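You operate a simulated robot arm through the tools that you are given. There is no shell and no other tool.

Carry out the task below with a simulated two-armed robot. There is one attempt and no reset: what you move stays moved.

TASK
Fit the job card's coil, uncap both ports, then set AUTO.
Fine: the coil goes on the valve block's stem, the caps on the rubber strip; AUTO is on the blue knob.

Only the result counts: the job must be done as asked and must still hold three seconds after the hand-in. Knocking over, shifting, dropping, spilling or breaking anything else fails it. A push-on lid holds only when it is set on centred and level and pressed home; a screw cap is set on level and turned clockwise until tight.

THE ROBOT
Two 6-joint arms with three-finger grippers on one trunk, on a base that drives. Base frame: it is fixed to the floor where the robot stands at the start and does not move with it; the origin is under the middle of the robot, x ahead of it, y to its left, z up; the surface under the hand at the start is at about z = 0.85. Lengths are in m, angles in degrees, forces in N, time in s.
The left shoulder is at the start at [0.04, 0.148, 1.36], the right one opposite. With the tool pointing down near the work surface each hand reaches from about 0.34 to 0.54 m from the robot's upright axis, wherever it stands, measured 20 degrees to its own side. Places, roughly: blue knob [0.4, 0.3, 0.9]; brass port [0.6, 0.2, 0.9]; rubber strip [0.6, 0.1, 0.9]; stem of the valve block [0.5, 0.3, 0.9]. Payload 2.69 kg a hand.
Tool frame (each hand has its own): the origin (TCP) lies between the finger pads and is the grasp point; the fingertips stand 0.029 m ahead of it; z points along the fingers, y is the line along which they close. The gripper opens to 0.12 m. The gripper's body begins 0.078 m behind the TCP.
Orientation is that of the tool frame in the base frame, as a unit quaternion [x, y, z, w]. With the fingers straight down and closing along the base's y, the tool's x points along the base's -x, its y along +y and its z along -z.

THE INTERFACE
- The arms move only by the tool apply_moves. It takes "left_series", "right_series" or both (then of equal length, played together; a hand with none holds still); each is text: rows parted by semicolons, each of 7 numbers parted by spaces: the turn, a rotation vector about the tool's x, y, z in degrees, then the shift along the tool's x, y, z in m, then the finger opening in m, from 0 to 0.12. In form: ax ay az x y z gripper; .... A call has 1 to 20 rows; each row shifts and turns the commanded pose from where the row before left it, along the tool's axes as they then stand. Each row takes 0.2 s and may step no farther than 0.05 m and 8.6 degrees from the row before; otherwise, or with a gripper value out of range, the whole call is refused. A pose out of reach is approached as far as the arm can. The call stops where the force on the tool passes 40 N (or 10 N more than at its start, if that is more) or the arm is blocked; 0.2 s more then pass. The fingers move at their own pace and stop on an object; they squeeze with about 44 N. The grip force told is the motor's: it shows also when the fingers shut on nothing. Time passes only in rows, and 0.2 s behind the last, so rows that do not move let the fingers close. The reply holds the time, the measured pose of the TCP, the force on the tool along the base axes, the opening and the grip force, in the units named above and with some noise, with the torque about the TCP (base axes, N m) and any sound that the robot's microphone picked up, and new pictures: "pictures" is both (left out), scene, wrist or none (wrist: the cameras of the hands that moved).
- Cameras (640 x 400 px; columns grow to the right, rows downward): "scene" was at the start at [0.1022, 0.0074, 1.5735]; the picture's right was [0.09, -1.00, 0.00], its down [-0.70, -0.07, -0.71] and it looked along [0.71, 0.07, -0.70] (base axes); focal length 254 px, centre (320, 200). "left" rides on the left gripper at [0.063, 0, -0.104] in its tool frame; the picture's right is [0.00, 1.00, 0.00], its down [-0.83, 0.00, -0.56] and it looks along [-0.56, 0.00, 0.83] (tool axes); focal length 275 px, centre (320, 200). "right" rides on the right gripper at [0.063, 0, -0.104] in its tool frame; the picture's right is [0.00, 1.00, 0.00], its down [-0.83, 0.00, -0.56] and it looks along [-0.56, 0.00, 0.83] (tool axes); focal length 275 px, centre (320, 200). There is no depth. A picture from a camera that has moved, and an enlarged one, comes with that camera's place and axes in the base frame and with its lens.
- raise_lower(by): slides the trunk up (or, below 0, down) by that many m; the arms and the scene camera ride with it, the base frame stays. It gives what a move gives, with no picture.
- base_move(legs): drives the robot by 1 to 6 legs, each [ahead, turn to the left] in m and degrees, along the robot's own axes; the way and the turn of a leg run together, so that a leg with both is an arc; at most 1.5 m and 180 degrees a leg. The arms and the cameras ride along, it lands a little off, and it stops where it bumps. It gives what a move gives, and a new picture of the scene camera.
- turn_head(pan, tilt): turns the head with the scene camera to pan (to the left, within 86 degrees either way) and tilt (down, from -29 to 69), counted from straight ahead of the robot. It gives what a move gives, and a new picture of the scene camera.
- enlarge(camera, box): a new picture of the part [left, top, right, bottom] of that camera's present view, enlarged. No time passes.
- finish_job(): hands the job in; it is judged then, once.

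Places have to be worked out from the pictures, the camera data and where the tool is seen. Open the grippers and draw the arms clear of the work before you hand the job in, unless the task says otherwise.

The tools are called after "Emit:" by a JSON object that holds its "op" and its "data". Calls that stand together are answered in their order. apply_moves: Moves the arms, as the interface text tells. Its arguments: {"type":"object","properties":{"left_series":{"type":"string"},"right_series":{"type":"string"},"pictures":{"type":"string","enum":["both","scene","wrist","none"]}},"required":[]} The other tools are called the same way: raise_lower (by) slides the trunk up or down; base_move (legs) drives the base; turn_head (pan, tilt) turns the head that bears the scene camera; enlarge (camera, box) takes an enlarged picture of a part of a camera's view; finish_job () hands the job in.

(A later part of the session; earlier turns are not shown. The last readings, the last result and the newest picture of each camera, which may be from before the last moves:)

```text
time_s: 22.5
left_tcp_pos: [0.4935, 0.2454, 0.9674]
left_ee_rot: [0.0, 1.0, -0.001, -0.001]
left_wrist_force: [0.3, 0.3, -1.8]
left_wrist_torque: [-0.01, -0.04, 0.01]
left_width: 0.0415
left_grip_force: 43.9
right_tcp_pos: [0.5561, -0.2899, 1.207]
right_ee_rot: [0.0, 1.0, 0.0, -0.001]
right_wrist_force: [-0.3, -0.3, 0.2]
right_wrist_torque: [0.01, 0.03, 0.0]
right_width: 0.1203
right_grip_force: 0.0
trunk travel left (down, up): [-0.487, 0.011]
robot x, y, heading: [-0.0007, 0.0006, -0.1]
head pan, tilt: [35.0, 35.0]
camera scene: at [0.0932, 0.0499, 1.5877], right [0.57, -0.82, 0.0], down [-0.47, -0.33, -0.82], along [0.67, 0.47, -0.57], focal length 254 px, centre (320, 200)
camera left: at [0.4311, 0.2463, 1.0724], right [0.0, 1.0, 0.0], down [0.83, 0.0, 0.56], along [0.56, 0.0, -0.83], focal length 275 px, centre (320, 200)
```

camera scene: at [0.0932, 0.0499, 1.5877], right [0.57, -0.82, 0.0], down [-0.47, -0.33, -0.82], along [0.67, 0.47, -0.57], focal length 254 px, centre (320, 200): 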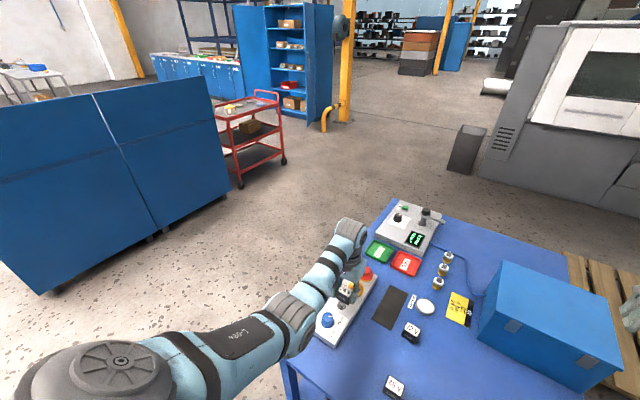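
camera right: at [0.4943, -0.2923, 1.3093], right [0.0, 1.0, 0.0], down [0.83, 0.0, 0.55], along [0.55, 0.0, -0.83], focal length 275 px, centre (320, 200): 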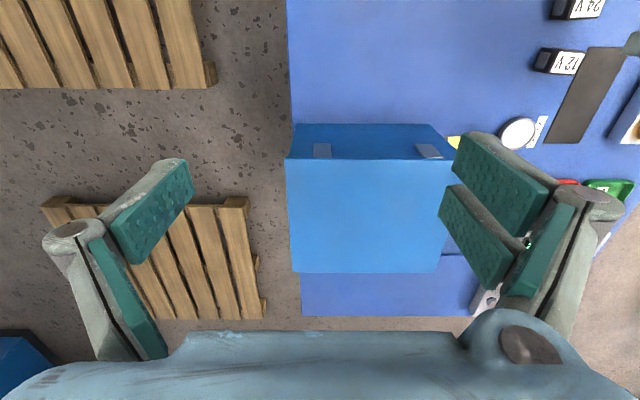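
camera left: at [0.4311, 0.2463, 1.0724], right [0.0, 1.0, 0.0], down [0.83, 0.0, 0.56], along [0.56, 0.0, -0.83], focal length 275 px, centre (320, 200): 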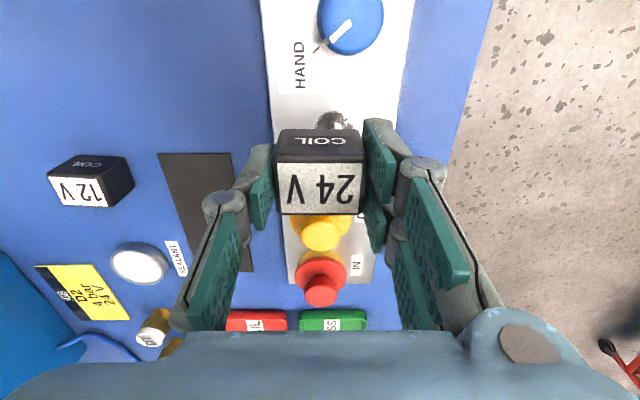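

Very close. I zoom on the flange visible just behind the coil and on the caps and knob to correct the alignment.

Emit:
{"op": "enlarge", "data": {"camera": "left", "box": [260, 90, 390, 170]}}

Emit:
{"op": "enlarge", "data": {"camera": "left", "box": [250, 0, 430, 110]}}

Emit:
{"op": "enlarge", "data": {"camera": "left", "box": [250, 190, 400, 320]}}

Emit:
{"op": "enlarge", "data": {"camera": "scene", "box": [280, 230, 400, 330]}}

```text
4.92 times, centred on (325, 130) of left
camera zoom: at [0.4311, 0.2463, 1.0724], right [0.0, 1.0, 0.0], down [0.83, 0.0, 0.56], along [0.56, 0.0, -0.83], focal length 1355 px, centre (295, 545)
```

zoom: 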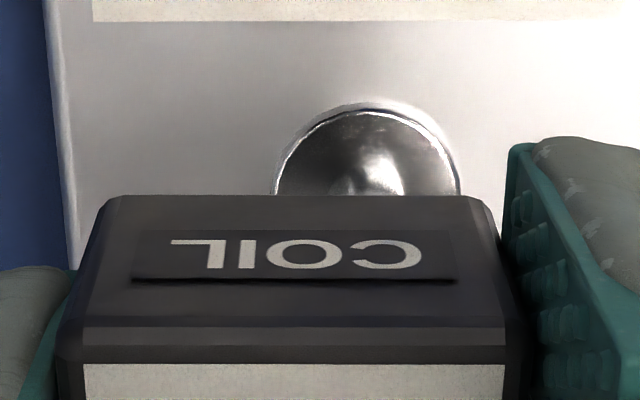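

```text
3.56 times, centred on (340, 55) of left
camera zoom: at [0.4311, 0.2463, 1.0724], right [0.0, 1.0, 0.0], down [0.83, 0.0, 0.56], along [0.56, 0.0, -0.83], focal length 979 px, centre (249, 716)
```

zoom: 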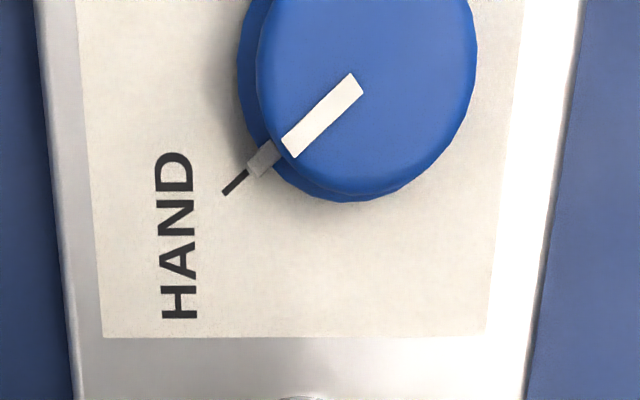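

```text
3.08 times, centred on (325, 255) of left
camera zoom: at [0.4311, 0.2463, 1.0724], right [0.0, 1.0, 0.0], down [0.83, 0.0, 0.56], along [0.56, 0.0, -0.83], focal length 847 px, centre (305, 31)
```

zoom: 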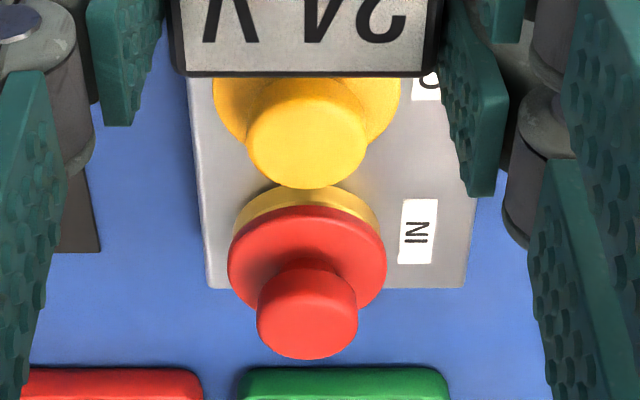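

```text
4.00 times, centred on (340, 280) of scene
camera zoom: at [0.0932, 0.0499, 1.5877], right [0.57, -0.82, 0.0], down [-0.47, -0.33, -0.82], along [0.67, 0.47, -0.57], focal length 1015 px, centre (240, -120)
```

zoom: 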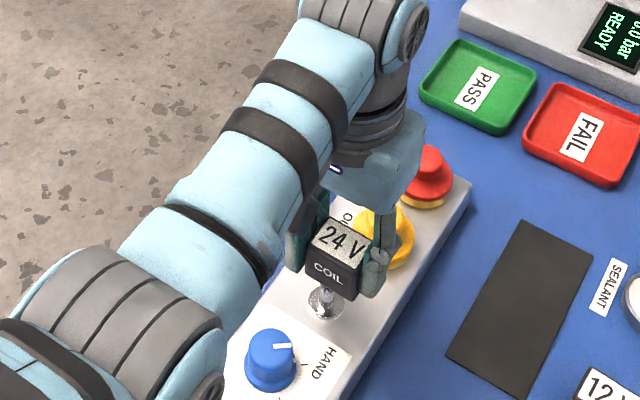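

From this close view the stem (and the block's centreline) lies about +9.5 mm in y and +2.5 mm in x from the coil's centre. I shift by that much, staying above the stem, and check again.

Emit:
{"op": "apply_moves", "data": {"left_series": "0 0 0 -0.0025 0.0095 0 0.0; 0 0 0 0 0 0 0.0; 0 0 0 0 0 0 0.0", "pictures": "wrist"}}

Emit:
{"op": "enlarge", "data": {"camera": "left", "box": [260, 90, 390, 170]}}

Emit:
{"op": "enlarge", "data": {"camera": "scene", "box": [310, 260, 380, 325]}}

```text
time_s: 23.3
left_tcp_pos: [0.4959, 0.2543, 0.9674]
left_ee_rot: [0.001, 1.0, 0.001, 0.0]
left_wrist_force: [-0.5, -0.5, -0.9]
left_wrist_torque: [0.01, 0.02, -0.03]
left_width: 0.0415
left_grip_force: 44.3
right_tcp_pos: [0.5573, -0.291, 1.2076]
right_ee_rot: [0.0, 1.0, 0.0, -0.001]
right_wrist_force: [0.0, -0.2, -0.7]
right_wrist_torque: [-0.02, 0.02, 0.03]
right_width: 0.1199
right_grip_force: 0.0
trunk travel left (down, up): [-0.487, 0.011]
robot x, y, heading: [-0.0029, -0.0027, 0.1]
head pan, tilt: [35.0, 35.0]
camera left: at [0.4338, 0.2555, 1.0727], right [0.0, 1.0, 0.0], down [0.83, 0.0, 0.56], along [0.56, 0.0, -0.83], focal length 275 px, centre (320, 200)
```

left: 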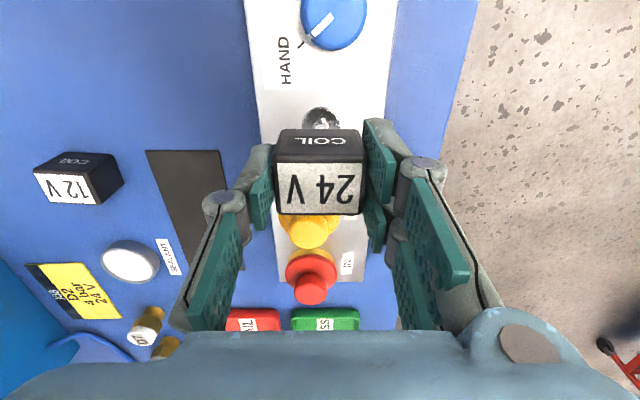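

```text
4.92 times, centred on (325, 130) of left
camera zoom: at [0.4338, 0.2555, 1.0727], right [0.0, 1.0, 0.0], down [0.83, 0.0, 0.56], along [0.56, 0.0, -0.83], focal length 1355 px, centre (295, 545)
```

zoom: 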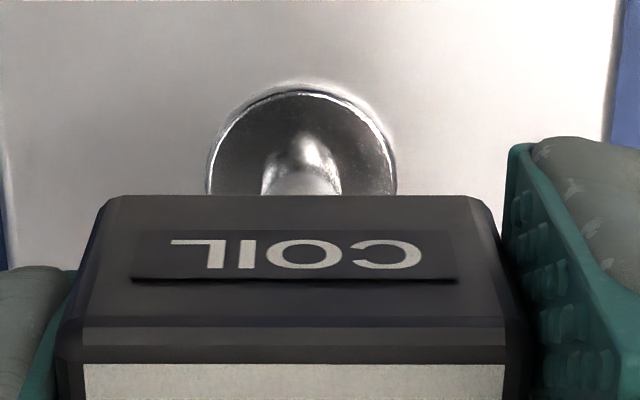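

```text
6.15 times, centred on (345, 292) of scene
camera zoom: at [0.0931, 0.0494, 1.5877], right [0.57, -0.82, 0.0], down [-0.47, -0.33, -0.82], along [0.67, 0.47, -0.57], focal length 1562 px, centre (166, -369)
```

zoom: 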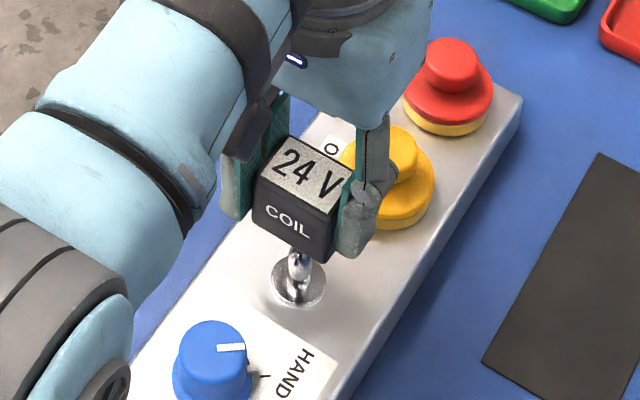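

Wrist and scene views now both place the coil axis within about 1 mm of the stem axis (remaining ≈+0.8 mm in y). I correct this and begin lowering in small steps while watching the force.

Emit:
{"op": "apply_moves", "data": {"left_series": "0 0 0 0 0.0008 0.006 0.0; 0 0 0 0 0 0.006 0.0; 0 0 0 0 0 0.006 0.0; 0 0 0 0 0 0 0.0", "pictures": "wrist"}}

Emit:
{"op": "enlarge", "data": {"camera": "scene", "box": [310, 260, 380, 325]}}

Emit:
{"op": "enlarge", "data": {"camera": "left", "box": [260, 90, 390, 170]}}

```text
time_s: 24.3
left_tcp_pos: [0.4949, 0.2544, 0.9487]
left_ee_rot: [0.0, 1.0, -0.001, 0.0]
left_wrist_force: [-0.7, 0.2, -2.1]
left_wrist_torque: [0.01, 0.0, 0.02]
left_width: 0.0415
left_grip_force: 43.5
right_tcp_pos: [0.5571, -0.2912, 1.2065]
right_ee_rot: [0.0, 1.0, 0.0, -0.001]
right_wrist_force: [-0.3, -0.1, 0.4]
right_wrist_torque: [0.0, 0.01, -0.02]
right_width: 0.1201
right_grip_force: 0.1
trunk travel left (down, up): [-0.487, 0.011]
robot x, y, heading: [-0.0036, -0.0014, -0.0]
head pan, tilt: [35.0, 35.0]
camera left: at [0.4326, 0.2561, 1.0537], right [0.0, 1.0, 0.0], down [0.83, 0.0, 0.56], along [0.56, 0.0, -0.83], focal length 275 px, centre (320, 200)
```

left: 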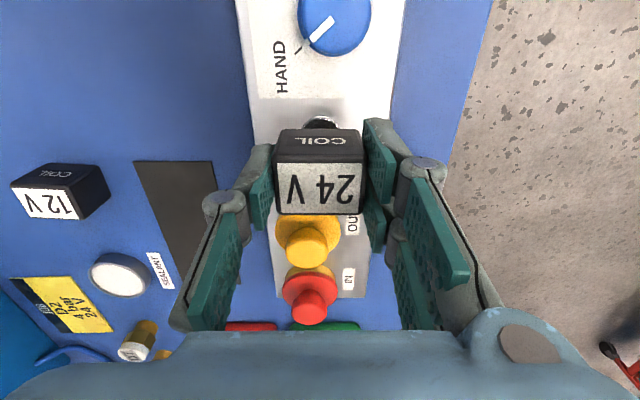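

```text
6.15 times, centred on (345, 292) of scene
camera zoom: at [0.0933, 0.0502, 1.5877], right [0.57, -0.82, 0.0], down [-0.47, -0.33, -0.82], along [0.67, 0.47, -0.57], focal length 1562 px, centre (166, -369)
```

zoom: 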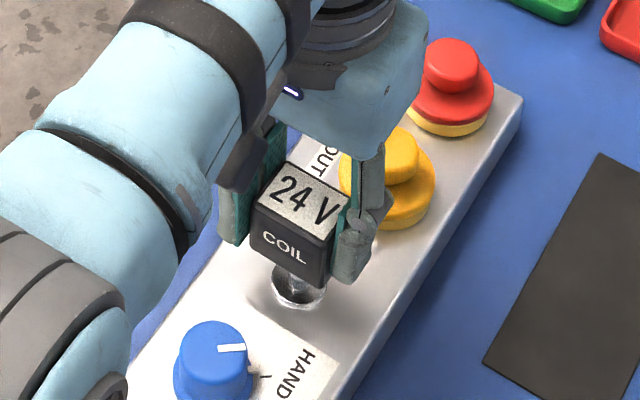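

```text
4.92 times, centred on (325, 130) of left
camera zoom: at [0.4326, 0.2561, 1.0537], right [0.0, 1.0, 0.0], down [0.83, 0.0, 0.56], along [0.56, 0.0, -0.83], focal length 1355 px, centre (295, 545)
```

zoom: 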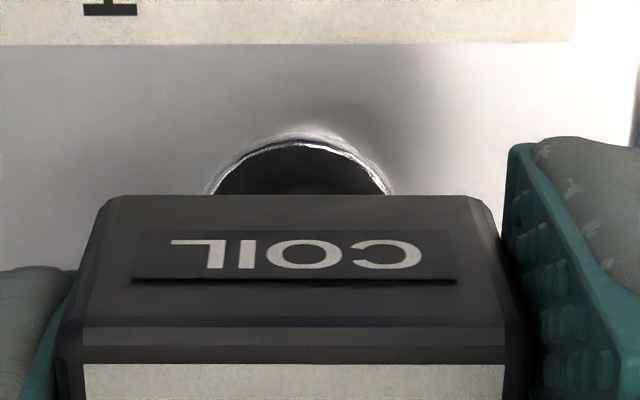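

Still aligned within about 0.5 mm and no contact force. I continue lowering in small steps.

Emit:
{"op": "apply_moves", "data": {"left_series": "0 0 0 0 0.0004 0.004 0.0; 0 0 0 0 0 0.004 0.0; 0 0 0 0 0 0 0.0", "pictures": "none"}}

```text
time_s: 25.1
left_tcp_pos: [0.4952, 0.2551, 0.9405]
left_ee_rot: [0.0, 1.0, -0.001, 0.001]
left_wrist_force: [0.3, 0.4, -0.6]
left_wrist_torque: [0.03, 0.0, -0.02]
left_width: 0.0415
left_grip_force: 44.2
right_tcp_pos: [0.5575, -0.2903, 1.2068]
right_ee_rot: [0.0, 1.0, 0.0, -0.001]
right_wrist_force: [-0.1, -0.4, -0.2]
right_wrist_torque: [0.0, -0.01, -0.01]
right_width: 0.1203
right_grip_force: 0.0
trunk travel left (down, up): [-0.487, 0.011]
robot x, y, heading: [-0.0011, -0.0019, -0.0]
head pan, tilt: [35.0, 35.0]
```

No force yet with the coil bottom at about 0.905, which should already be over the stem tip. I keep going.

Emit:
{"op": "apply_moves", "data": {"left_series": "0 0 0 0 0 0.004 0.0; 0 0 0 0 0 0.003 0.0; 0 0 0 0 0 0 0.0", "pictures": "wrist"}}

Emit:
{"op": "enlarge", "data": {"camera": "scene", "box": [310, 260, 380, 325]}}

Emit:
{"op": "enlarge", "data": {"camera": "left", "box": [260, 90, 390, 170]}}

```text
time_s: 25.9
left_tcp_pos: [0.4955, 0.2553, 0.9337]
left_ee_rot: [0.0, 1.0, -0.001, 0.001]
left_wrist_force: [-0.1, -0.2, -1.5]
left_wrist_torque: [-0.02, -0.01, -0.01]
left_width: 0.0414
left_grip_force: 43.7
right_tcp_pos: [0.5573, -0.2894, 1.2078]
right_ee_rot: [0.0, 1.0, 0.0, 0.0]
right_wrist_force: [0.3, 0.4, -0.6]
right_wrist_torque: [0.02, 0.02, 0.01]
right_width: 0.1198
right_grip_force: 0.0
trunk travel left (down, up): [-0.487, 0.011]
robot x, y, heading: [-0.001, -0.0053, -0.0]
head pan, tilt: [35.0, 35.0]
camera left: at [0.4328, 0.2564, 1.04], right [0.0, 1.0, 0.0], down [0.83, 0.0, 0.56], along [0.56, 0.0, -0.83], focal length 275 px, centre (320, 200)
```

left: 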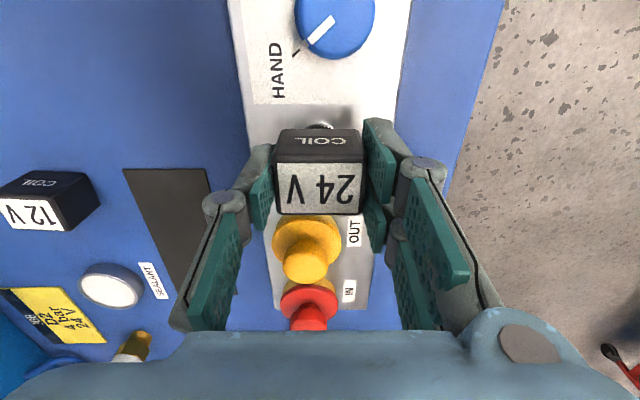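

```text
6.15 times, centred on (345, 292) of scene
camera zoom: at [0.0932, 0.0501, 1.5877], right [0.57, -0.82, 0.0], down [-0.47, -0.33, -0.82], along [0.67, 0.47, -0.57], focal length 1562 px, centre (166, -369)
```

zoom: 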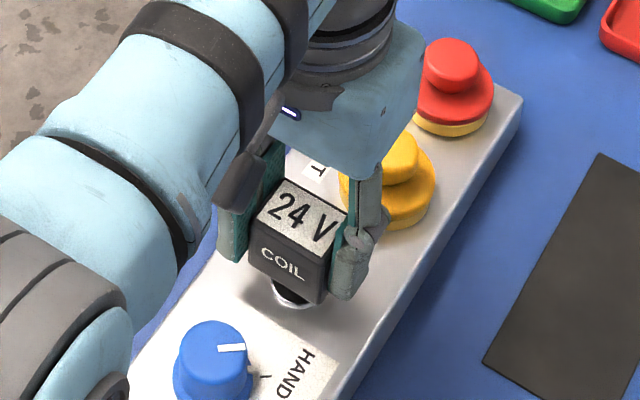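

```text
4.92 times, centred on (325, 130) of left
camera zoom: at [0.4328, 0.2564, 1.04], right [0.0, 1.0, 0.0], down [0.83, 0.0, 0.56], along [0.56, 0.0, -0.83], focal length 1355 px, centre (295, 545)
```

zoom: 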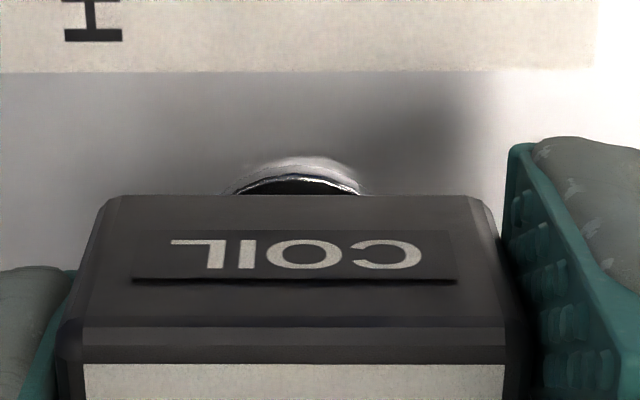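

No resistance; the flange is still centred under the coil. I continue until the coil meets the flange.

Emit:
{"op": "apply_moves", "data": {"left_series": "0 0 0 0 0 0.003 0.0; 0 0 0 0 0 0.003 0.0; 0 0 0 0 0 0 0.0", "pictures": "none"}}

```text
time_s: 26.7
left_tcp_pos: [0.4951, 0.2543, 0.929]
left_ee_rot: [0.0, 1.0, 0.0, 0.0]
left_wrist_force: [0.7, 0.2, -0.5]
left_wrist_torque: [0.0, 0.03, 0.01]
left_width: 0.0418
left_grip_force: 44.0
right_tcp_pos: [0.5579, -0.2909, 1.2069]
right_ee_rot: [0.0, 1.0, 0.0, -0.001]
right_wrist_force: [-0.4, -0.7, -0.4]
right_wrist_torque: [-0.02, 0.01, -0.01]
right_width: 0.1198
right_grip_force: 0.0
trunk travel left (down, up): [-0.487, 0.011]
robot x, y, heading: [-0.0024, -0.0029, -0.1]
head pan, tilt: [35.0, 35.0]
```

Emit:
{"op": "apply_moves", "data": {"left_series": "0 0 0 0 0 0.002 0.0; 0 0 0 0 0 0.002 0.0; 0 0 0 0 0 0 0.0", "pictures": "wrist"}}

Emit:
{"op": "enlarge", "data": {"camera": "scene", "box": [310, 260, 380, 325]}}

```text
time_s: 27.5
left_tcp_pos: [0.4953, 0.2548, 0.9243]
left_ee_rot: [0.0, 1.0, 0.0, -0.001]
left_wrist_force: [0.1, -0.7, -0.6]
left_wrist_torque: [0.01, -0.01, 0.02]
left_width: 0.0416
left_grip_force: 43.9
right_tcp_pos: [0.5566, -0.2897, 1.2058]
right_ee_rot: [0.0, 1.0, -0.001, 0.0]
right_wrist_force: [-0.1, 0.1, 0.2]
right_wrist_torque: [-0.01, 0.02, 0.02]
right_width: 0.1201
right_grip_force: 0.0
trunk travel left (down, up): [-0.487, 0.011]
robot x, y, heading: [-0.0021, 0.0008, 0.1]
head pan, tilt: [35.0, 35.0]
camera left: at [0.432, 0.2569, 1.0295], right [0.0, 1.0, 0.0], down [0.83, 0.0, 0.56], along [0.56, 0.0, -0.83], focal length 275 px, centre (320, 200)
```

left: 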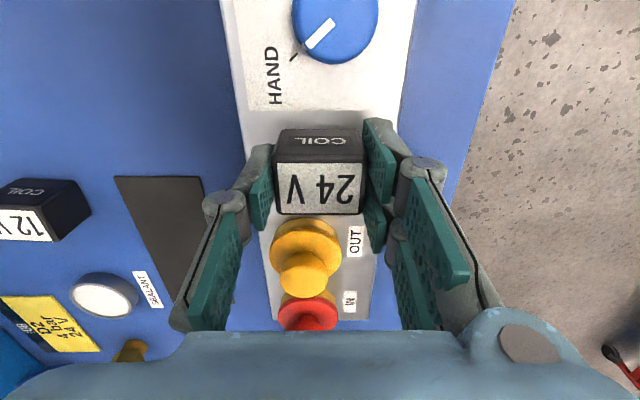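

```text
6.15 times, centred on (345, 292) of scene
camera zoom: at [0.0934, 0.05, 1.5877], right [0.57, -0.82, 0.0], down [-0.47, -0.33, -0.82], along [0.67, 0.47, -0.57], focal length 1562 px, centre (166, -369)
```

zoom: 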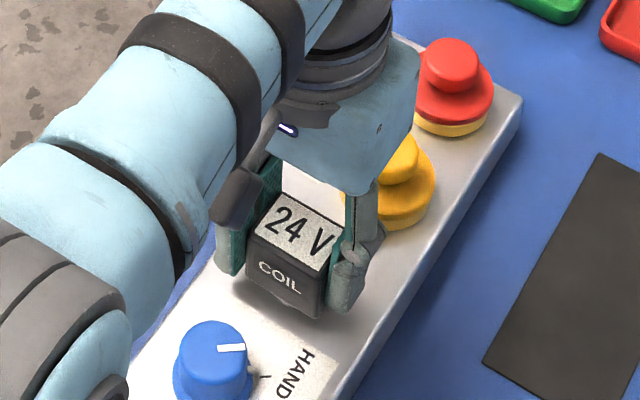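

The coil slides freely over the stem and is almost on the flange. I lower further until it seats.

Emit:
{"op": "apply_moves", "data": {"left_series": "0 0 0 0 0 0.002 0.0; 0 0 0 0 0 0.002 0.0; 0 0 0 0 0 0 0.0", "pictures": "none"}}

```text
time_s: 28.3
left_tcp_pos: [0.4962, 0.2568, 0.9196]
left_ee_rot: [0.0, 1.0, 0.0, 0.001]
left_wrist_force: [0.2, 0.4, -0.9]
left_wrist_torque: [0.0, 0.01, -0.05]
left_width: 0.0416
left_grip_force: 43.4
right_tcp_pos: [0.5578, -0.2906, 1.2071]
right_ee_rot: [-0.001, 1.0, 0.0, -0.001]
right_wrist_force: [0.6, 0.5, 0.1]
right_wrist_torque: [-0.02, -0.02, 0.02]
right_width: 0.1202
right_grip_force: 0.0
trunk travel left (down, up): [-0.487, 0.011]
robot x, y, heading: [-0.0005, -0.0023, -0.1]
head pan, tilt: [35.0, 35.0]
```

Emit:
{"op": "apply_moves", "data": {"left_series": "0 0 0 0 0 0.002 0.0; 0 0 0 0 0 0.001 0.0; 0 0 0 0 0 0 0.0", "pictures": "none"}}

```text
time_s: 29.1
left_tcp_pos: [0.4944, 0.2568, 0.9178]
left_ee_rot: [0.0, 1.0, -0.001, 0.001]
left_wrist_force: [1.8, 1.8, 5.5]
left_wrist_torque: [-0.04, -0.11, 0.03]
left_width: 0.0414
left_grip_force: 44.1
right_tcp_pos: [0.5555, -0.2914, 1.2082]
right_ee_rot: [0.0, 1.0, 0.0, 0.001]
right_wrist_force: [-0.8, -1.0, 0.1]
right_wrist_torque: [0.02, -0.01, 0.0]
right_width: 0.1199
right_grip_force: 0.0
trunk travel left (down, up): [-0.487, 0.011]
robot x, y, heading: [-0.0029, 0.002, 0.3]
head pan, tilt: [35.0, 35.0]
```

Contact began (5.5 N upward) at TCP z≈0.918. I press it home with a bit more force and listen for a click.

Emit:
{"op": "apply_moves", "data": {"left_series": "0 0 0 0 0 0.002 0.0; 0 0 0 0 0 0.002 0.0; 0 0 0 0 0 0 0.0", "pictures": "none"}}

```text
time_s: 29.9
left_tcp_pos: [0.495, 0.255, 0.9171]
left_ee_rot: [0.0, 1.0, 0.002, 0.006]
left_wrist_force: [-8.1, -0.6, 18.7]
left_wrist_torque: [-0.05, 0.36, -0.01]
left_width: 0.0416
left_grip_force: 43.8
right_tcp_pos: [0.5541, -0.2915, 1.2093]
right_ee_rot: [0.0, 1.0, 0.0, 0.001]
right_wrist_force: [-0.4, -0.1, 0.0]
right_wrist_torque: [0.0, 0.01, 0.01]
right_width: 0.1202
right_grip_force: 0.1
trunk travel left (down, up): [-0.487, 0.011]
robot x, y, heading: [0.0018, -0.0013, -0.0]
head pan, tilt: [35.0, 35.0]
stopped in row 3 (left hand): the force on the tool passed its limit at 41 N (the readings are from after the stop); the commanded pose is now the measured one
```

It is firmly home (41 N peak, z≈0.917). I look at it, then release.

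Emit:
{"op": "enlarge", "data": {"camera": "scene", "box": [310, 260, 380, 325]}}

Emit:
{"op": "apply_moves", "data": {"left_series": "0 0 0 0 0 0 0.05; 0 0 0 0 0 0 0.065; 0 0 0 0 0 0 0.065", "pictures": "wrist"}}

```text
6.15 times, centred on (345, 292) of scene
camera zoom: at [0.0886, 0.0482, 1.588], right [0.57, -0.82, 0.0], down [-0.47, -0.33, -0.82], along [0.67, 0.47, -0.57], focal length 1562 px, centre (166, -369)
```

zoom: 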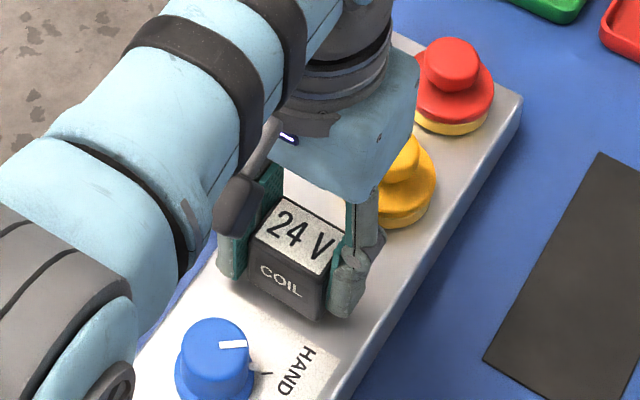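

```text
time_s: 30.7
left_tcp_pos: [0.4975, 0.2566, 0.9153]
left_ee_rot: [0.0, 1.0, 0.002, 0.004]
left_wrist_force: [0.8, 0.0, 0.5]
left_wrist_torque: [0.0, -0.03, -0.04]
left_width: 0.0652
left_grip_force: 0.1
right_tcp_pos: [0.5558, -0.2904, 1.2073]
right_ee_rot: [0.0, 1.0, 0.0, 0.001]
right_wrist_force: [-0.1, 0.2, -0.1]
right_wrist_torque: [-0.01, -0.01, 0.02]
right_width: 0.1197
right_grip_force: 0.1
trunk travel left (down, up): [-0.487, 0.011]
robot x, y, heading: [0.001, 0.0034, -0.2]
head pan, tilt: [35.0, 35.0]
camera left: at [0.4334, 0.2572, 1.0199], right [0.0, 1.0, 0.0], down [0.83, 0.0, 0.56], along [0.56, 0.0, -0.83], focal length 275 px, centre (320, 200)
```

left: 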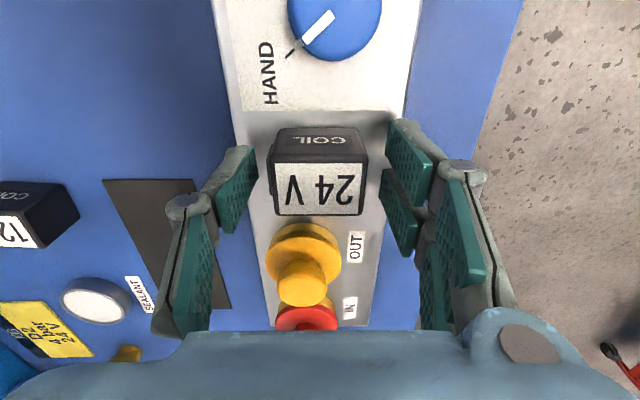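

The 24 V coil sits on the stem and is released. I raise the left hand well clear before moving the robot closer for the caps.

Emit:
{"op": "apply_moves", "data": {"left_series": "0 0 0 0 0 -0.01 0.075; 0 0 0 0 0 -0.03 0.075; 0 0 0 0 0 -0.04 0.1; 0 0 0 0 0 -0.04 0.12; 0 0 0 0 0 -0.03 0.12; 0 0 0 0 0 0 0.12", "pictures": "both"}}

```text
time_s: 32.1
left_tcp_pos: [0.5108, 0.259, 1.0534]
left_ee_rot: [-0.001, 1.0, 0.001, 0.004]
left_wrist_force: [0.2, -0.3, -0.4]
left_wrist_torque: [-0.01, -0.02, 0.01]
left_width: 0.1201
left_grip_force: 0.1
left hand out of reach, approached as far as the arm can: row 5
right_tcp_pos: [0.5573, -0.2896, 1.2071]
right_ee_rot: [-0.001, 1.0, 0.0, -0.001]
right_wrist_force: [-0.6, -0.3, 0.2]
right_wrist_torque: [0.0, 0.03, 0.01]
right_width: 0.1202
right_grip_force: 0.1
trunk travel left (down, up): [-0.487, 0.011]
robot x, y, heading: [-0.0009, -0.0, -0.0]
head pan, tilt: [35.0, 35.0]
camera scene: at [0.0933, 0.0501, 1.5877], right [0.57, -0.82, 0.0], down [-0.47, -0.33, -0.82], along [0.67, 0.47, -0.57], focal length 254 px, centre (320, 200)
camera left: at [0.4471, 0.2602, 1.1577], right [0.0, 1.0, 0.0], down [0.83, 0.0, 0.56], along [0.56, 0.0, -0.83], focal length 275 px, centre (320, 200)
```

scene: 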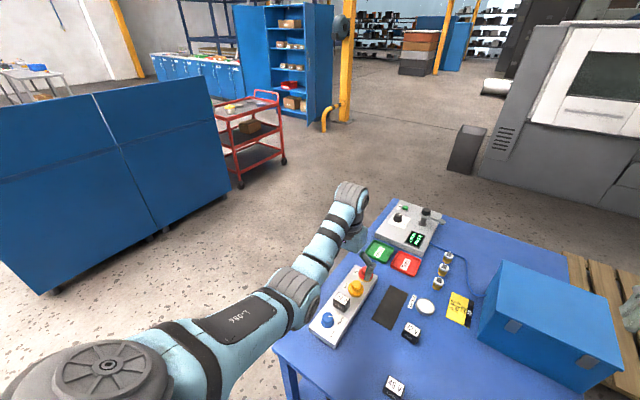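
left: 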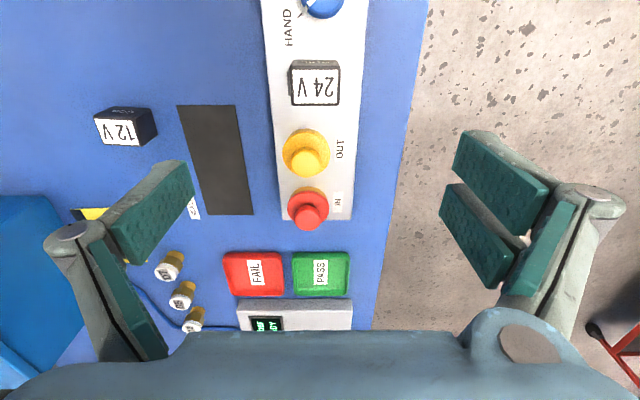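

The coil stays in place on the stem. The caps are beyond comfortable reach, so I turn the robot about 28° to the right in place, which swings the left shoulder forward without moving the torso toward the table.

Emit:
{"op": "base_move", "data": {"legs": [[0, -28]]}}

```text
time_s: 33.9
left_tcp_pos: [0.5728, -0.0075, 1.0528]
left_ee_rot: [0.239, 0.971, -0.001, 0.003]
left_wrist_force: [-0.2, 0.7, -0.1]
left_wrist_torque: [0.02, 0.0, -0.01]
left_width: 0.1202
left_grip_force: 0.0
right_tcp_pos: [0.3585, -0.5151, 1.2062]
right_ee_rot: [0.24, 0.971, 0.0, -0.001]
right_wrist_force: [-0.5, -0.3, 0.4]
right_wrist_torque: [-0.01, 0.0, -0.04]
right_width: 0.1199
right_grip_force: 0.1
trunk travel left (down, up): [-0.487, 0.011]
robot x, y, heading: [-0.0007, 0.0023, -27.8]
head pan, tilt: [35.0, 35.0]
camera scene: at [0.1068, 0.0026, 1.5877], right [0.13, -0.99, 0.0], down [-0.57, -0.07, -0.82], along [0.81, 0.1, -0.57], focal length 254 px, centre (320, 200)
```

scene: 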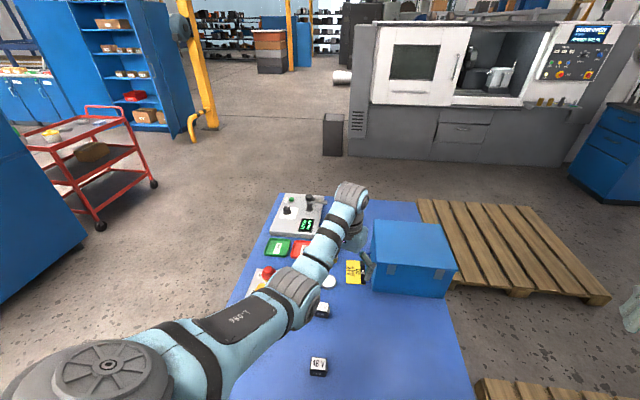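

The turn was clean (heading −27.8°). I square the tool to the table again and bring the hand over the caps at z≈1.0 for a close look.

Emit:
{"op": "apply_moves", "data": {"left_series": "0 0 -7 0 0 0.01 0.12; 0 0 -7 0 0 0.01 0.12; 0 0 -7 0 0 0.01 0.12; 0 0 -6.8 0 0 0.015 0.12; 0 0 0 -0.004 0.04 0 0.12; 0 0 0 -0.004 0.04 0 0.12; 0 0 0 -0.004 0.04 0 0.12; 0 0 0 -0.004 0.04 0 0.12; 0 0 0 -0.004 0.04 0 0.12; 0 0 0 -0.004 0.04 0 0.12; 0 0 0 0 0 0 0.12", "pictures": "both"}}

```text
time_s: 36.3
left_tcp_pos: [0.5983, 0.2326, 1.0076]
left_ee_rot: [-0.001, 1.0, -0.001, 0.003]
left_wrist_force: [0.5, -0.5, -0.4]
left_wrist_torque: [-0.01, -0.01, 0.01]
left_width: 0.1201
left_grip_force: 0.0
right_tcp_pos: [0.3584, -0.5161, 1.2066]
right_ee_rot: [0.24, 0.971, 0.0, -0.001]
right_wrist_force: [-0.3, 0.2, 0.5]
right_wrist_torque: [0.0, 0.02, 0.0]
right_width: 0.1202
right_grip_force: 0.1
trunk travel left (down, up): [-0.487, 0.011]
robot x, y, heading: [-0.0016, -0.0014, -27.7]
head pan, tilt: [35.0, 35.0]
camera scene: at [0.1061, 0.0008, 1.5877], right [0.13, -0.99, 0.0], down [-0.57, -0.07, -0.82], along [0.81, 0.1, -0.57], focal length 254 px, centre (320, 200)
camera left: at [0.5339, 0.2338, 1.111], right [0.0, 1.0, 0.0], down [0.83, 0.0, 0.56], along [0.56, 0.0, -0.83], focal length 275 px, centre (320, 200)
```

scene: 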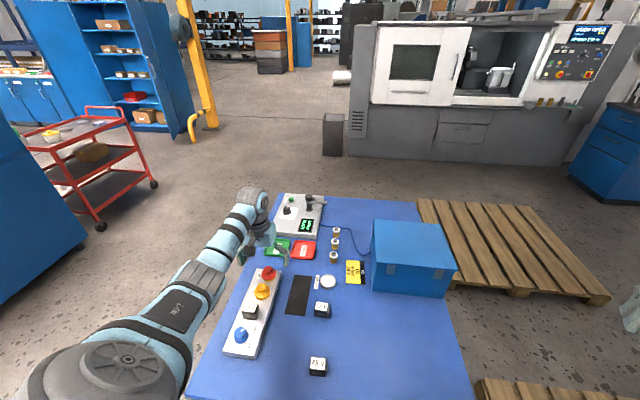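
left: 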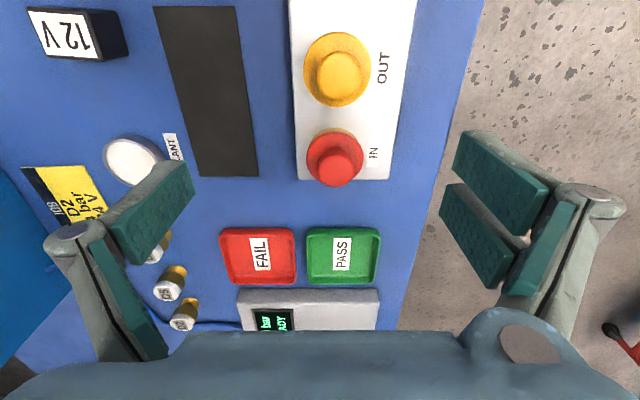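

I zoom in on the caps to see their shape and to find their centres.

Emit:
{"op": "enlarge", "data": {"camera": "left", "box": [270, 10, 430, 110]}}

Emit:
{"op": "enlarge", "data": {"camera": "left", "box": [270, 110, 430, 210]}}

Emit:
{"op": "enlarge", "data": {"camera": "scene", "box": [220, 250, 300, 350]}}

```text
4.00 times, centred on (350, 60) of left
camera zoom: at [0.5339, 0.2338, 1.111], right [0.0, 1.0, 0.0], down [0.83, 0.0, 0.56], along [0.56, 0.0, -0.83], focal length 1101 px, centre (200, 760)
```

zoom: 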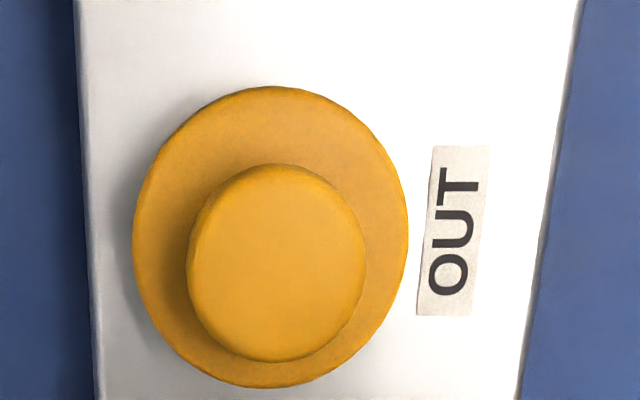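

```text
4.00 times, centred on (350, 160) of left
camera zoom: at [0.5339, 0.2338, 1.111], right [0.0, 1.0, 0.0], down [0.83, 0.0, 0.56], along [0.56, 0.0, -0.83], focal length 1101 px, centre (200, 360)
```

zoom: 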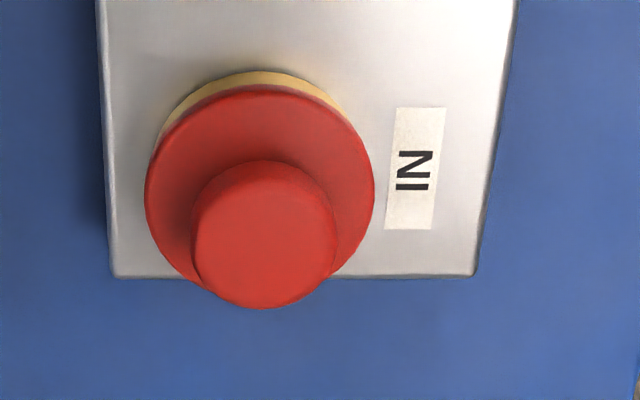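

```text
4.00 times, centred on (260, 300) of scene
camera zoom: at [0.1061, 0.0008, 1.5877], right [0.13, -0.99, 0.0], down [-0.57, -0.07, -0.82], along [0.81, 0.1, -0.57], focal length 1015 px, centre (560, -200)
```

zoom: 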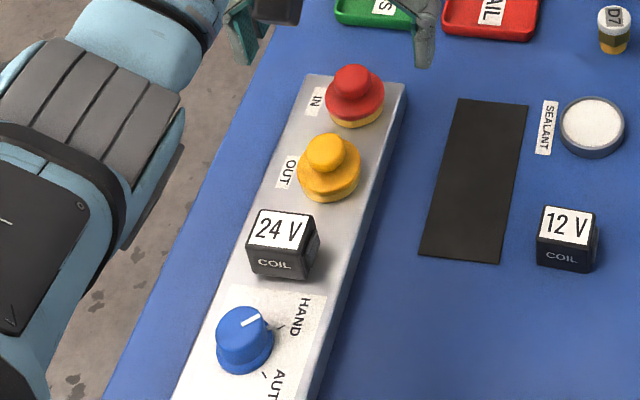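

Caps measured: yellow centre ≈[0.566,0.246], red ≈[0.633,0.246]; flange Ø≈48 mm, grip knob Ø≈27 mm with top at z≈0.92. Strip: x 0.529–0.677, y 0.105–0.169. To have comfortable reach to the red one too, I turn another 8° right.

Emit:
{"op": "base_move", "data": {"legs": [[0, -8]]}}

```text
time_s: 37.3
left_tcp_pos: [0.6248, 0.1468, 1.0048]
left_ee_rot: [0.071, 0.998, -0.003, 0.003]
left_wrist_force: [1.0, -0.2, 0.4]
left_wrist_torque: [0.01, 0.01, -0.03]
left_width: 0.12
left_grip_force: 0.0
right_tcp_pos: [0.282, -0.5579, 1.2087]
right_ee_rot: [0.307, 0.952, -0.002, -0.001]
right_wrist_force: [0.1, -0.2, -0.2]
right_wrist_torque: [-0.02, -0.01, 0.01]
right_width: 0.1198
right_grip_force: 0.0
trunk travel left (down, up): [-0.487, 0.011]
robot x, y, heading: [-0.0012, -0.0008, -35.9]
head pan, tilt: [35.0, 35.0]
camera scene: at [0.107, -0.0099, 1.5876], right [-0.02, -1.0, 0.0], down [-0.57, 0.01, -0.82], along [0.82, -0.01, -0.57], focal length 254 px, centre (320, 200)
```

scene: 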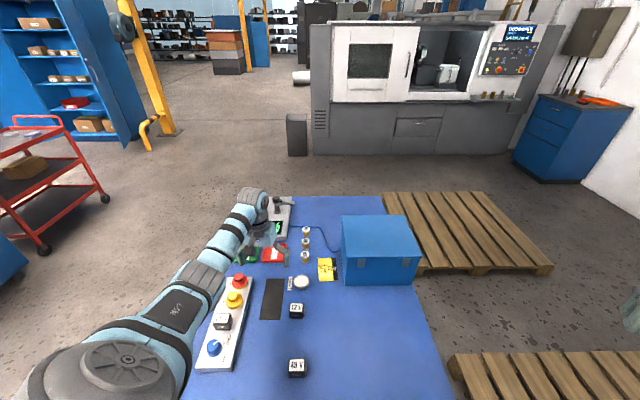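

I square the tool again and move above the yellow cap at z≈0.965 with the fingers partly open.

Emit:
{"op": "apply_moves", "data": {"left_series": "0 0 -8.2 0 0 0.005 0.1; 0 0 0 0.0197 0.033 0.011 0.08; 0 0 0 0.0197 0.033 0.011 0.08; 0 0 0 0.0197 0.033 0.013 0.08; 0 0 0 0 0 0 0.08", "pictures": "both"}}

Emit:
{"op": "enlarge", "data": {"camera": "left", "box": [240, 100, 400, 220]}}

```text
time_s: 38.5
left_tcp_pos: [0.564, 0.2411, 0.965]
left_ee_rot: [-0.001, 1.0, -0.001, 0.003]
left_wrist_force: [0.0, 0.6, 0.0]
left_wrist_torque: [-0.01, 0.02, -0.02]
left_width: 0.0799
left_grip_force: 0.1
right_tcp_pos: [0.2812, -0.5619, 1.2074]
right_ee_rot: [0.308, 0.951, -0.001, 0.0]
right_wrist_force: [0.6, -0.3, 0.4]
right_wrist_torque: [0.0, -0.02, 0.02]
right_width: 0.12
right_grip_force: 0.0
trunk travel left (down, up): [-0.487, 0.011]
robot x, y, heading: [-0.0009, 0.0019, -35.7]
head pan, tilt: [35.0, 35.0]
camera scene: at [0.1055, -0.0143, 1.5877], right [-0.02, -1.0, 0.0], down [-0.57, 0.01, -0.82], along [0.82, -0.01, -0.57], focal length 254 px, centre (320, 200)
camera left: at [0.5002, 0.2432, 1.0696], right [0.0, 1.0, 0.0], down [0.83, 0.0, 0.56], along [0.56, 0.0, -0.83], focal length 275 px, centre (320, 200)
```

scene: 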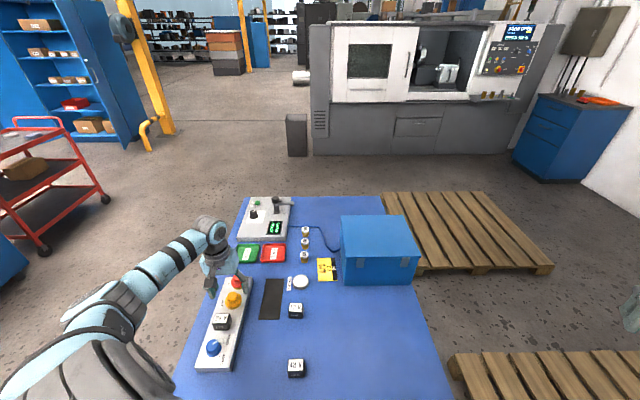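
left: 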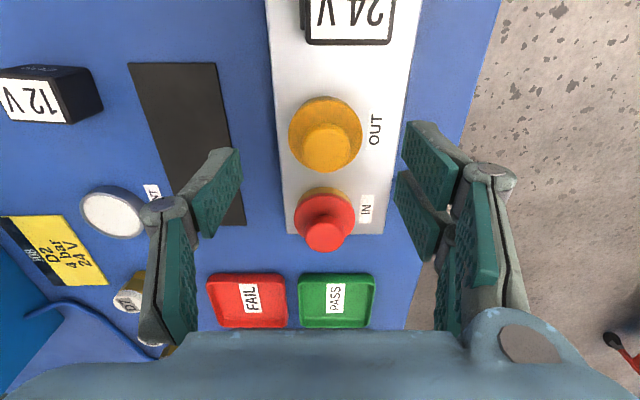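

```text
3.33 times, centred on (320, 160) of left
camera zoom: at [0.5002, 0.2432, 1.0696], right [0.0, 1.0, 0.0], down [0.83, 0.0, 0.56], along [0.56, 0.0, -0.83], focal length 918 px, centre (320, 333)
```

zoom: 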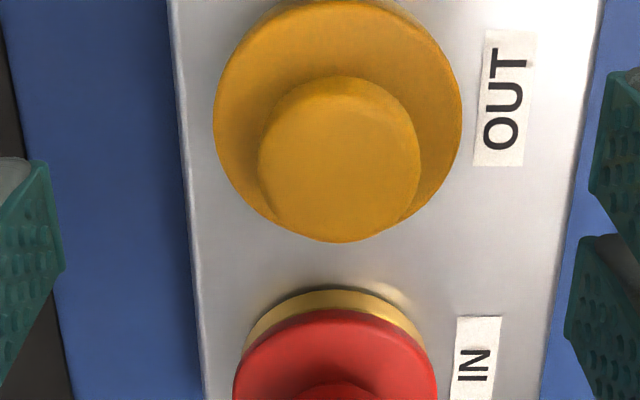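

Knob of the yellow cap is ≈3 mm to +y of the tool axis. I correct that (and a 0.35° tilt) and descend to z≈0.933 so that the fingers straddle the knob above the flange.

Emit:
{"op": "apply_moves", "data": {"left_series": "0 0.35 0 0 0.0033 0.01 0.07; 0 0 0 0 0 0.011 0.06; 0 0 0 0 0 0.01 0.05; 0 0 0 0 0 0 0.05", "pictures": "wrist"}}

Emit:
{"op": "enlarge", "data": {"camera": "scene", "box": [190, 260, 270, 340]}}

```text
time_s: 39.5
left_tcp_pos: [0.5663, 0.2463, 0.9344]
left_ee_rot: [0.0, 1.0, -0.001, 0.001]
left_wrist_force: [-0.1, 0.2, 0.2]
left_wrist_torque: [0.01, 0.0, -0.03]
left_width: 0.0501
left_grip_force: 0.0
right_tcp_pos: [0.2813, -0.5609, 1.2071]
right_ee_rot: [0.309, 0.951, 0.0, -0.001]
right_wrist_force: [0.7, 1.1, -0.2]
right_wrist_torque: [-0.02, 0.0, 0.0]
right_width: 0.1199
right_grip_force: 0.0
trunk travel left (down, up): [-0.487, 0.011]
robot x, y, heading: [-0.0014, 0.0017, -35.8]
head pan, tilt: [35.0, 35.0]
camera left: at [0.5023, 0.2478, 1.0393], right [0.0, 1.0, 0.0], down [0.83, 0.0, 0.56], along [0.56, 0.0, -0.83], focal length 275 px, centre (320, 200)
```

left: 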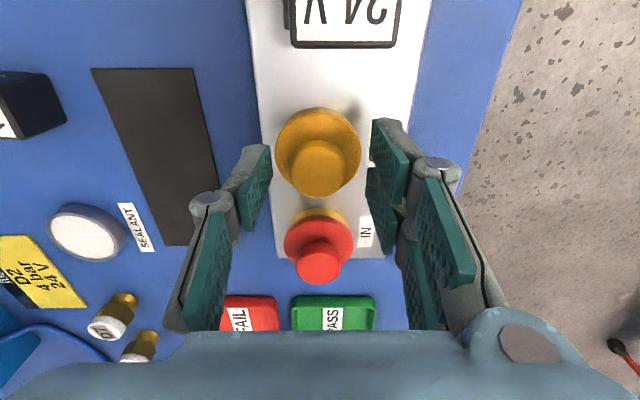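

```text
5.00 times, centred on (230, 300) of scene
camera zoom: at [0.1051, -0.0134, 1.5877], right [-0.02, -1.0, 0.0], down [-0.57, 0.01, -0.82], along [0.82, -0.01, -0.57], focal length 1269 px, centre (770, -300)
```

zoom: 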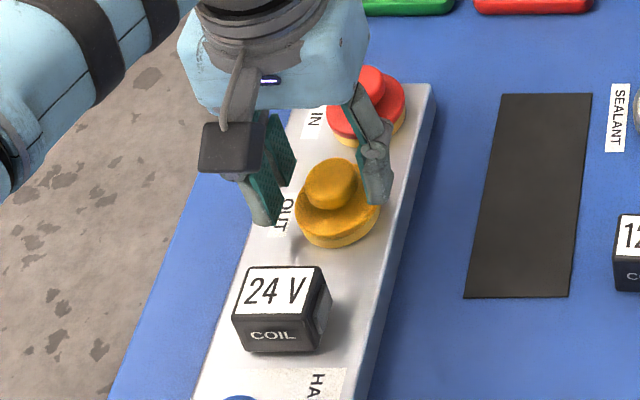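

Triangulating again, the knob top is nearer z≈0.912 (flange top ≈0.889), so I go 1.1 cm lower to z≈0.923 and then close on the knob.

Emit:
{"op": "apply_moves", "data": {"left_series": "0 0 0 -0.001 0 0.006 0.05; 0 0 0 0 0 0.005 0.05; 0 0 0 0 0 0 0.05", "pictures": "wrist"}}

Emit:
{"op": "enlarge", "data": {"camera": "scene", "box": [210, 270, 260, 320]}}

```text
time_s: 40.3
left_tcp_pos: [0.5671, 0.2467, 0.9241]
left_ee_rot: [-0.001, 1.0, -0.001, 0.001]
left_wrist_force: [-0.6, 0.4, 0.5]
left_wrist_torque: [0.0, 0.01, -0.02]
left_width: 0.0499
left_grip_force: 0.0
right_tcp_pos: [0.2807, -0.5598, 1.2077]
right_ee_rot: [0.308, 0.951, 0.0, -0.001]
right_wrist_force: [-1.1, -0.5, 0.2]
right_wrist_torque: [0.01, -0.02, 0.02]
right_width: 0.1202
right_grip_force: 0.0
trunk travel left (down, up): [-0.487, 0.011]
robot x, y, heading: [-0.0012, -0.0023, -35.7]
head pan, tilt: [35.0, 35.0]
camera left: at [0.5032, 0.2479, 1.0281], right [0.0, 1.0, 0.0], down [0.83, 0.0, 0.56], along [0.56, 0.0, -0.83], focal length 275 px, centre (320, 200)
```

left: 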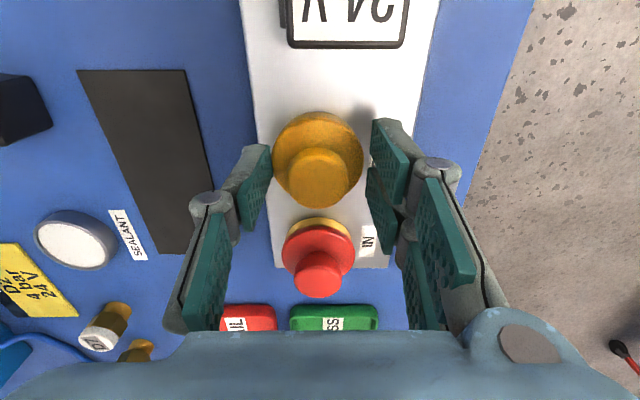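

```text
8.00 times, centred on (235, 295) of scene
camera zoom: at [0.1049, -0.0135, 1.5877], right [-0.02, -1.0, 0.0], down [-0.57, 0.01, -0.82], along [0.82, -0.01, -0.57], focal length 2031 px, centre (1000, -560)
```

zoom: 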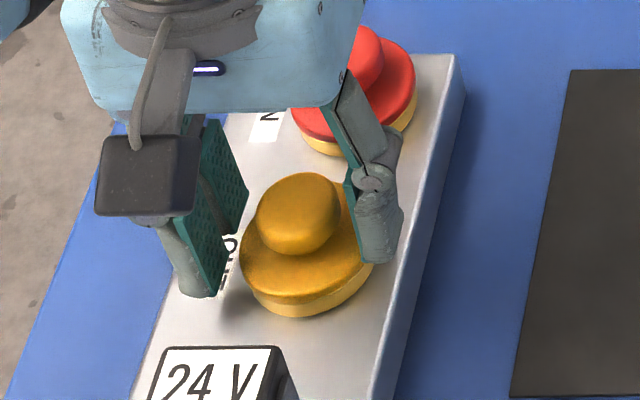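

The fingers are well placed around the knob. I close on it.

Emit:
{"op": "apply_moves", "data": {"left_series": "0 0 0 0 0 0 0.0; 0 0 0 0 0 0 0.0; 0 0 0 0 0 0 0.0", "pictures": "wrist"}}

```text
time_s: 41.1
left_tcp_pos: [0.5653, 0.245, 0.9241]
left_ee_rot: [-0.001, 1.0, -0.001, 0.001]
left_wrist_force: [1.5, -2.6, 7.7]
left_wrist_torque: [-0.28, -0.07, -0.01]
left_width: 0.0261
left_grip_force: 44.4
right_tcp_pos: [0.2792, -0.5626, 1.2063]
right_ee_rot: [0.308, 0.951, 0.001, -0.001]
right_wrist_force: [0.0, -0.3, 0.5]
right_wrist_torque: [0.01, -0.04, 0.02]
right_width: 0.1198
right_grip_force: 0.0
trunk travel left (down, up): [-0.487, 0.011]
robot x, y, heading: [-0.0011, -0.0025, -35.9]
head pan, tilt: [35.0, 35.0]
camera left: at [0.503, 0.2467, 1.0288], right [0.0, 1.0, 0.0], down [0.83, 0.0, 0.56], along [0.56, 0.0, -0.83], focal length 275 px, centre (320, 200)
```

left: 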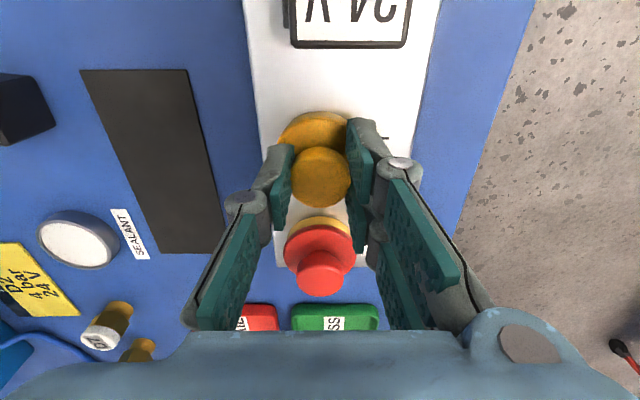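

The knob is gripped (0.0261 m). I test with a small gentle pull upward to see whether the cap simply lifts or is threaded.

Emit:
{"op": "apply_moves", "data": {"left_series": "0 0 0 0 0 -0.002 0.0; 0 0 0 0 0 -0.002 0.0; 0 0 0 0 0 0 0.0", "pictures": "none"}}

```text
time_s: 41.9
left_tcp_pos: [0.5676, 0.2458, 0.927]
left_ee_rot: [0.0, 1.0, 0.0, 0.001]
left_wrist_force: [-0.2, 0.5, -1.2]
left_wrist_torque: [0.0, -0.01, 0.02]
left_width: 0.0262
left_grip_force: 44.0
right_tcp_pos: [0.2808, -0.5608, 1.207]
right_ee_rot: [0.308, 0.951, 0.0, -0.001]
right_wrist_force: [0.2, -0.6, -0.3]
right_wrist_torque: [-0.01, 0.0, -0.02]
right_width: 0.1201
right_grip_force: 0.1
trunk travel left (down, up): [-0.487, 0.011]
robot x, y, heading: [0.001, 0.0004, -35.9]
head pan, tilt: [35.0, 35.0]
heard: snap
```

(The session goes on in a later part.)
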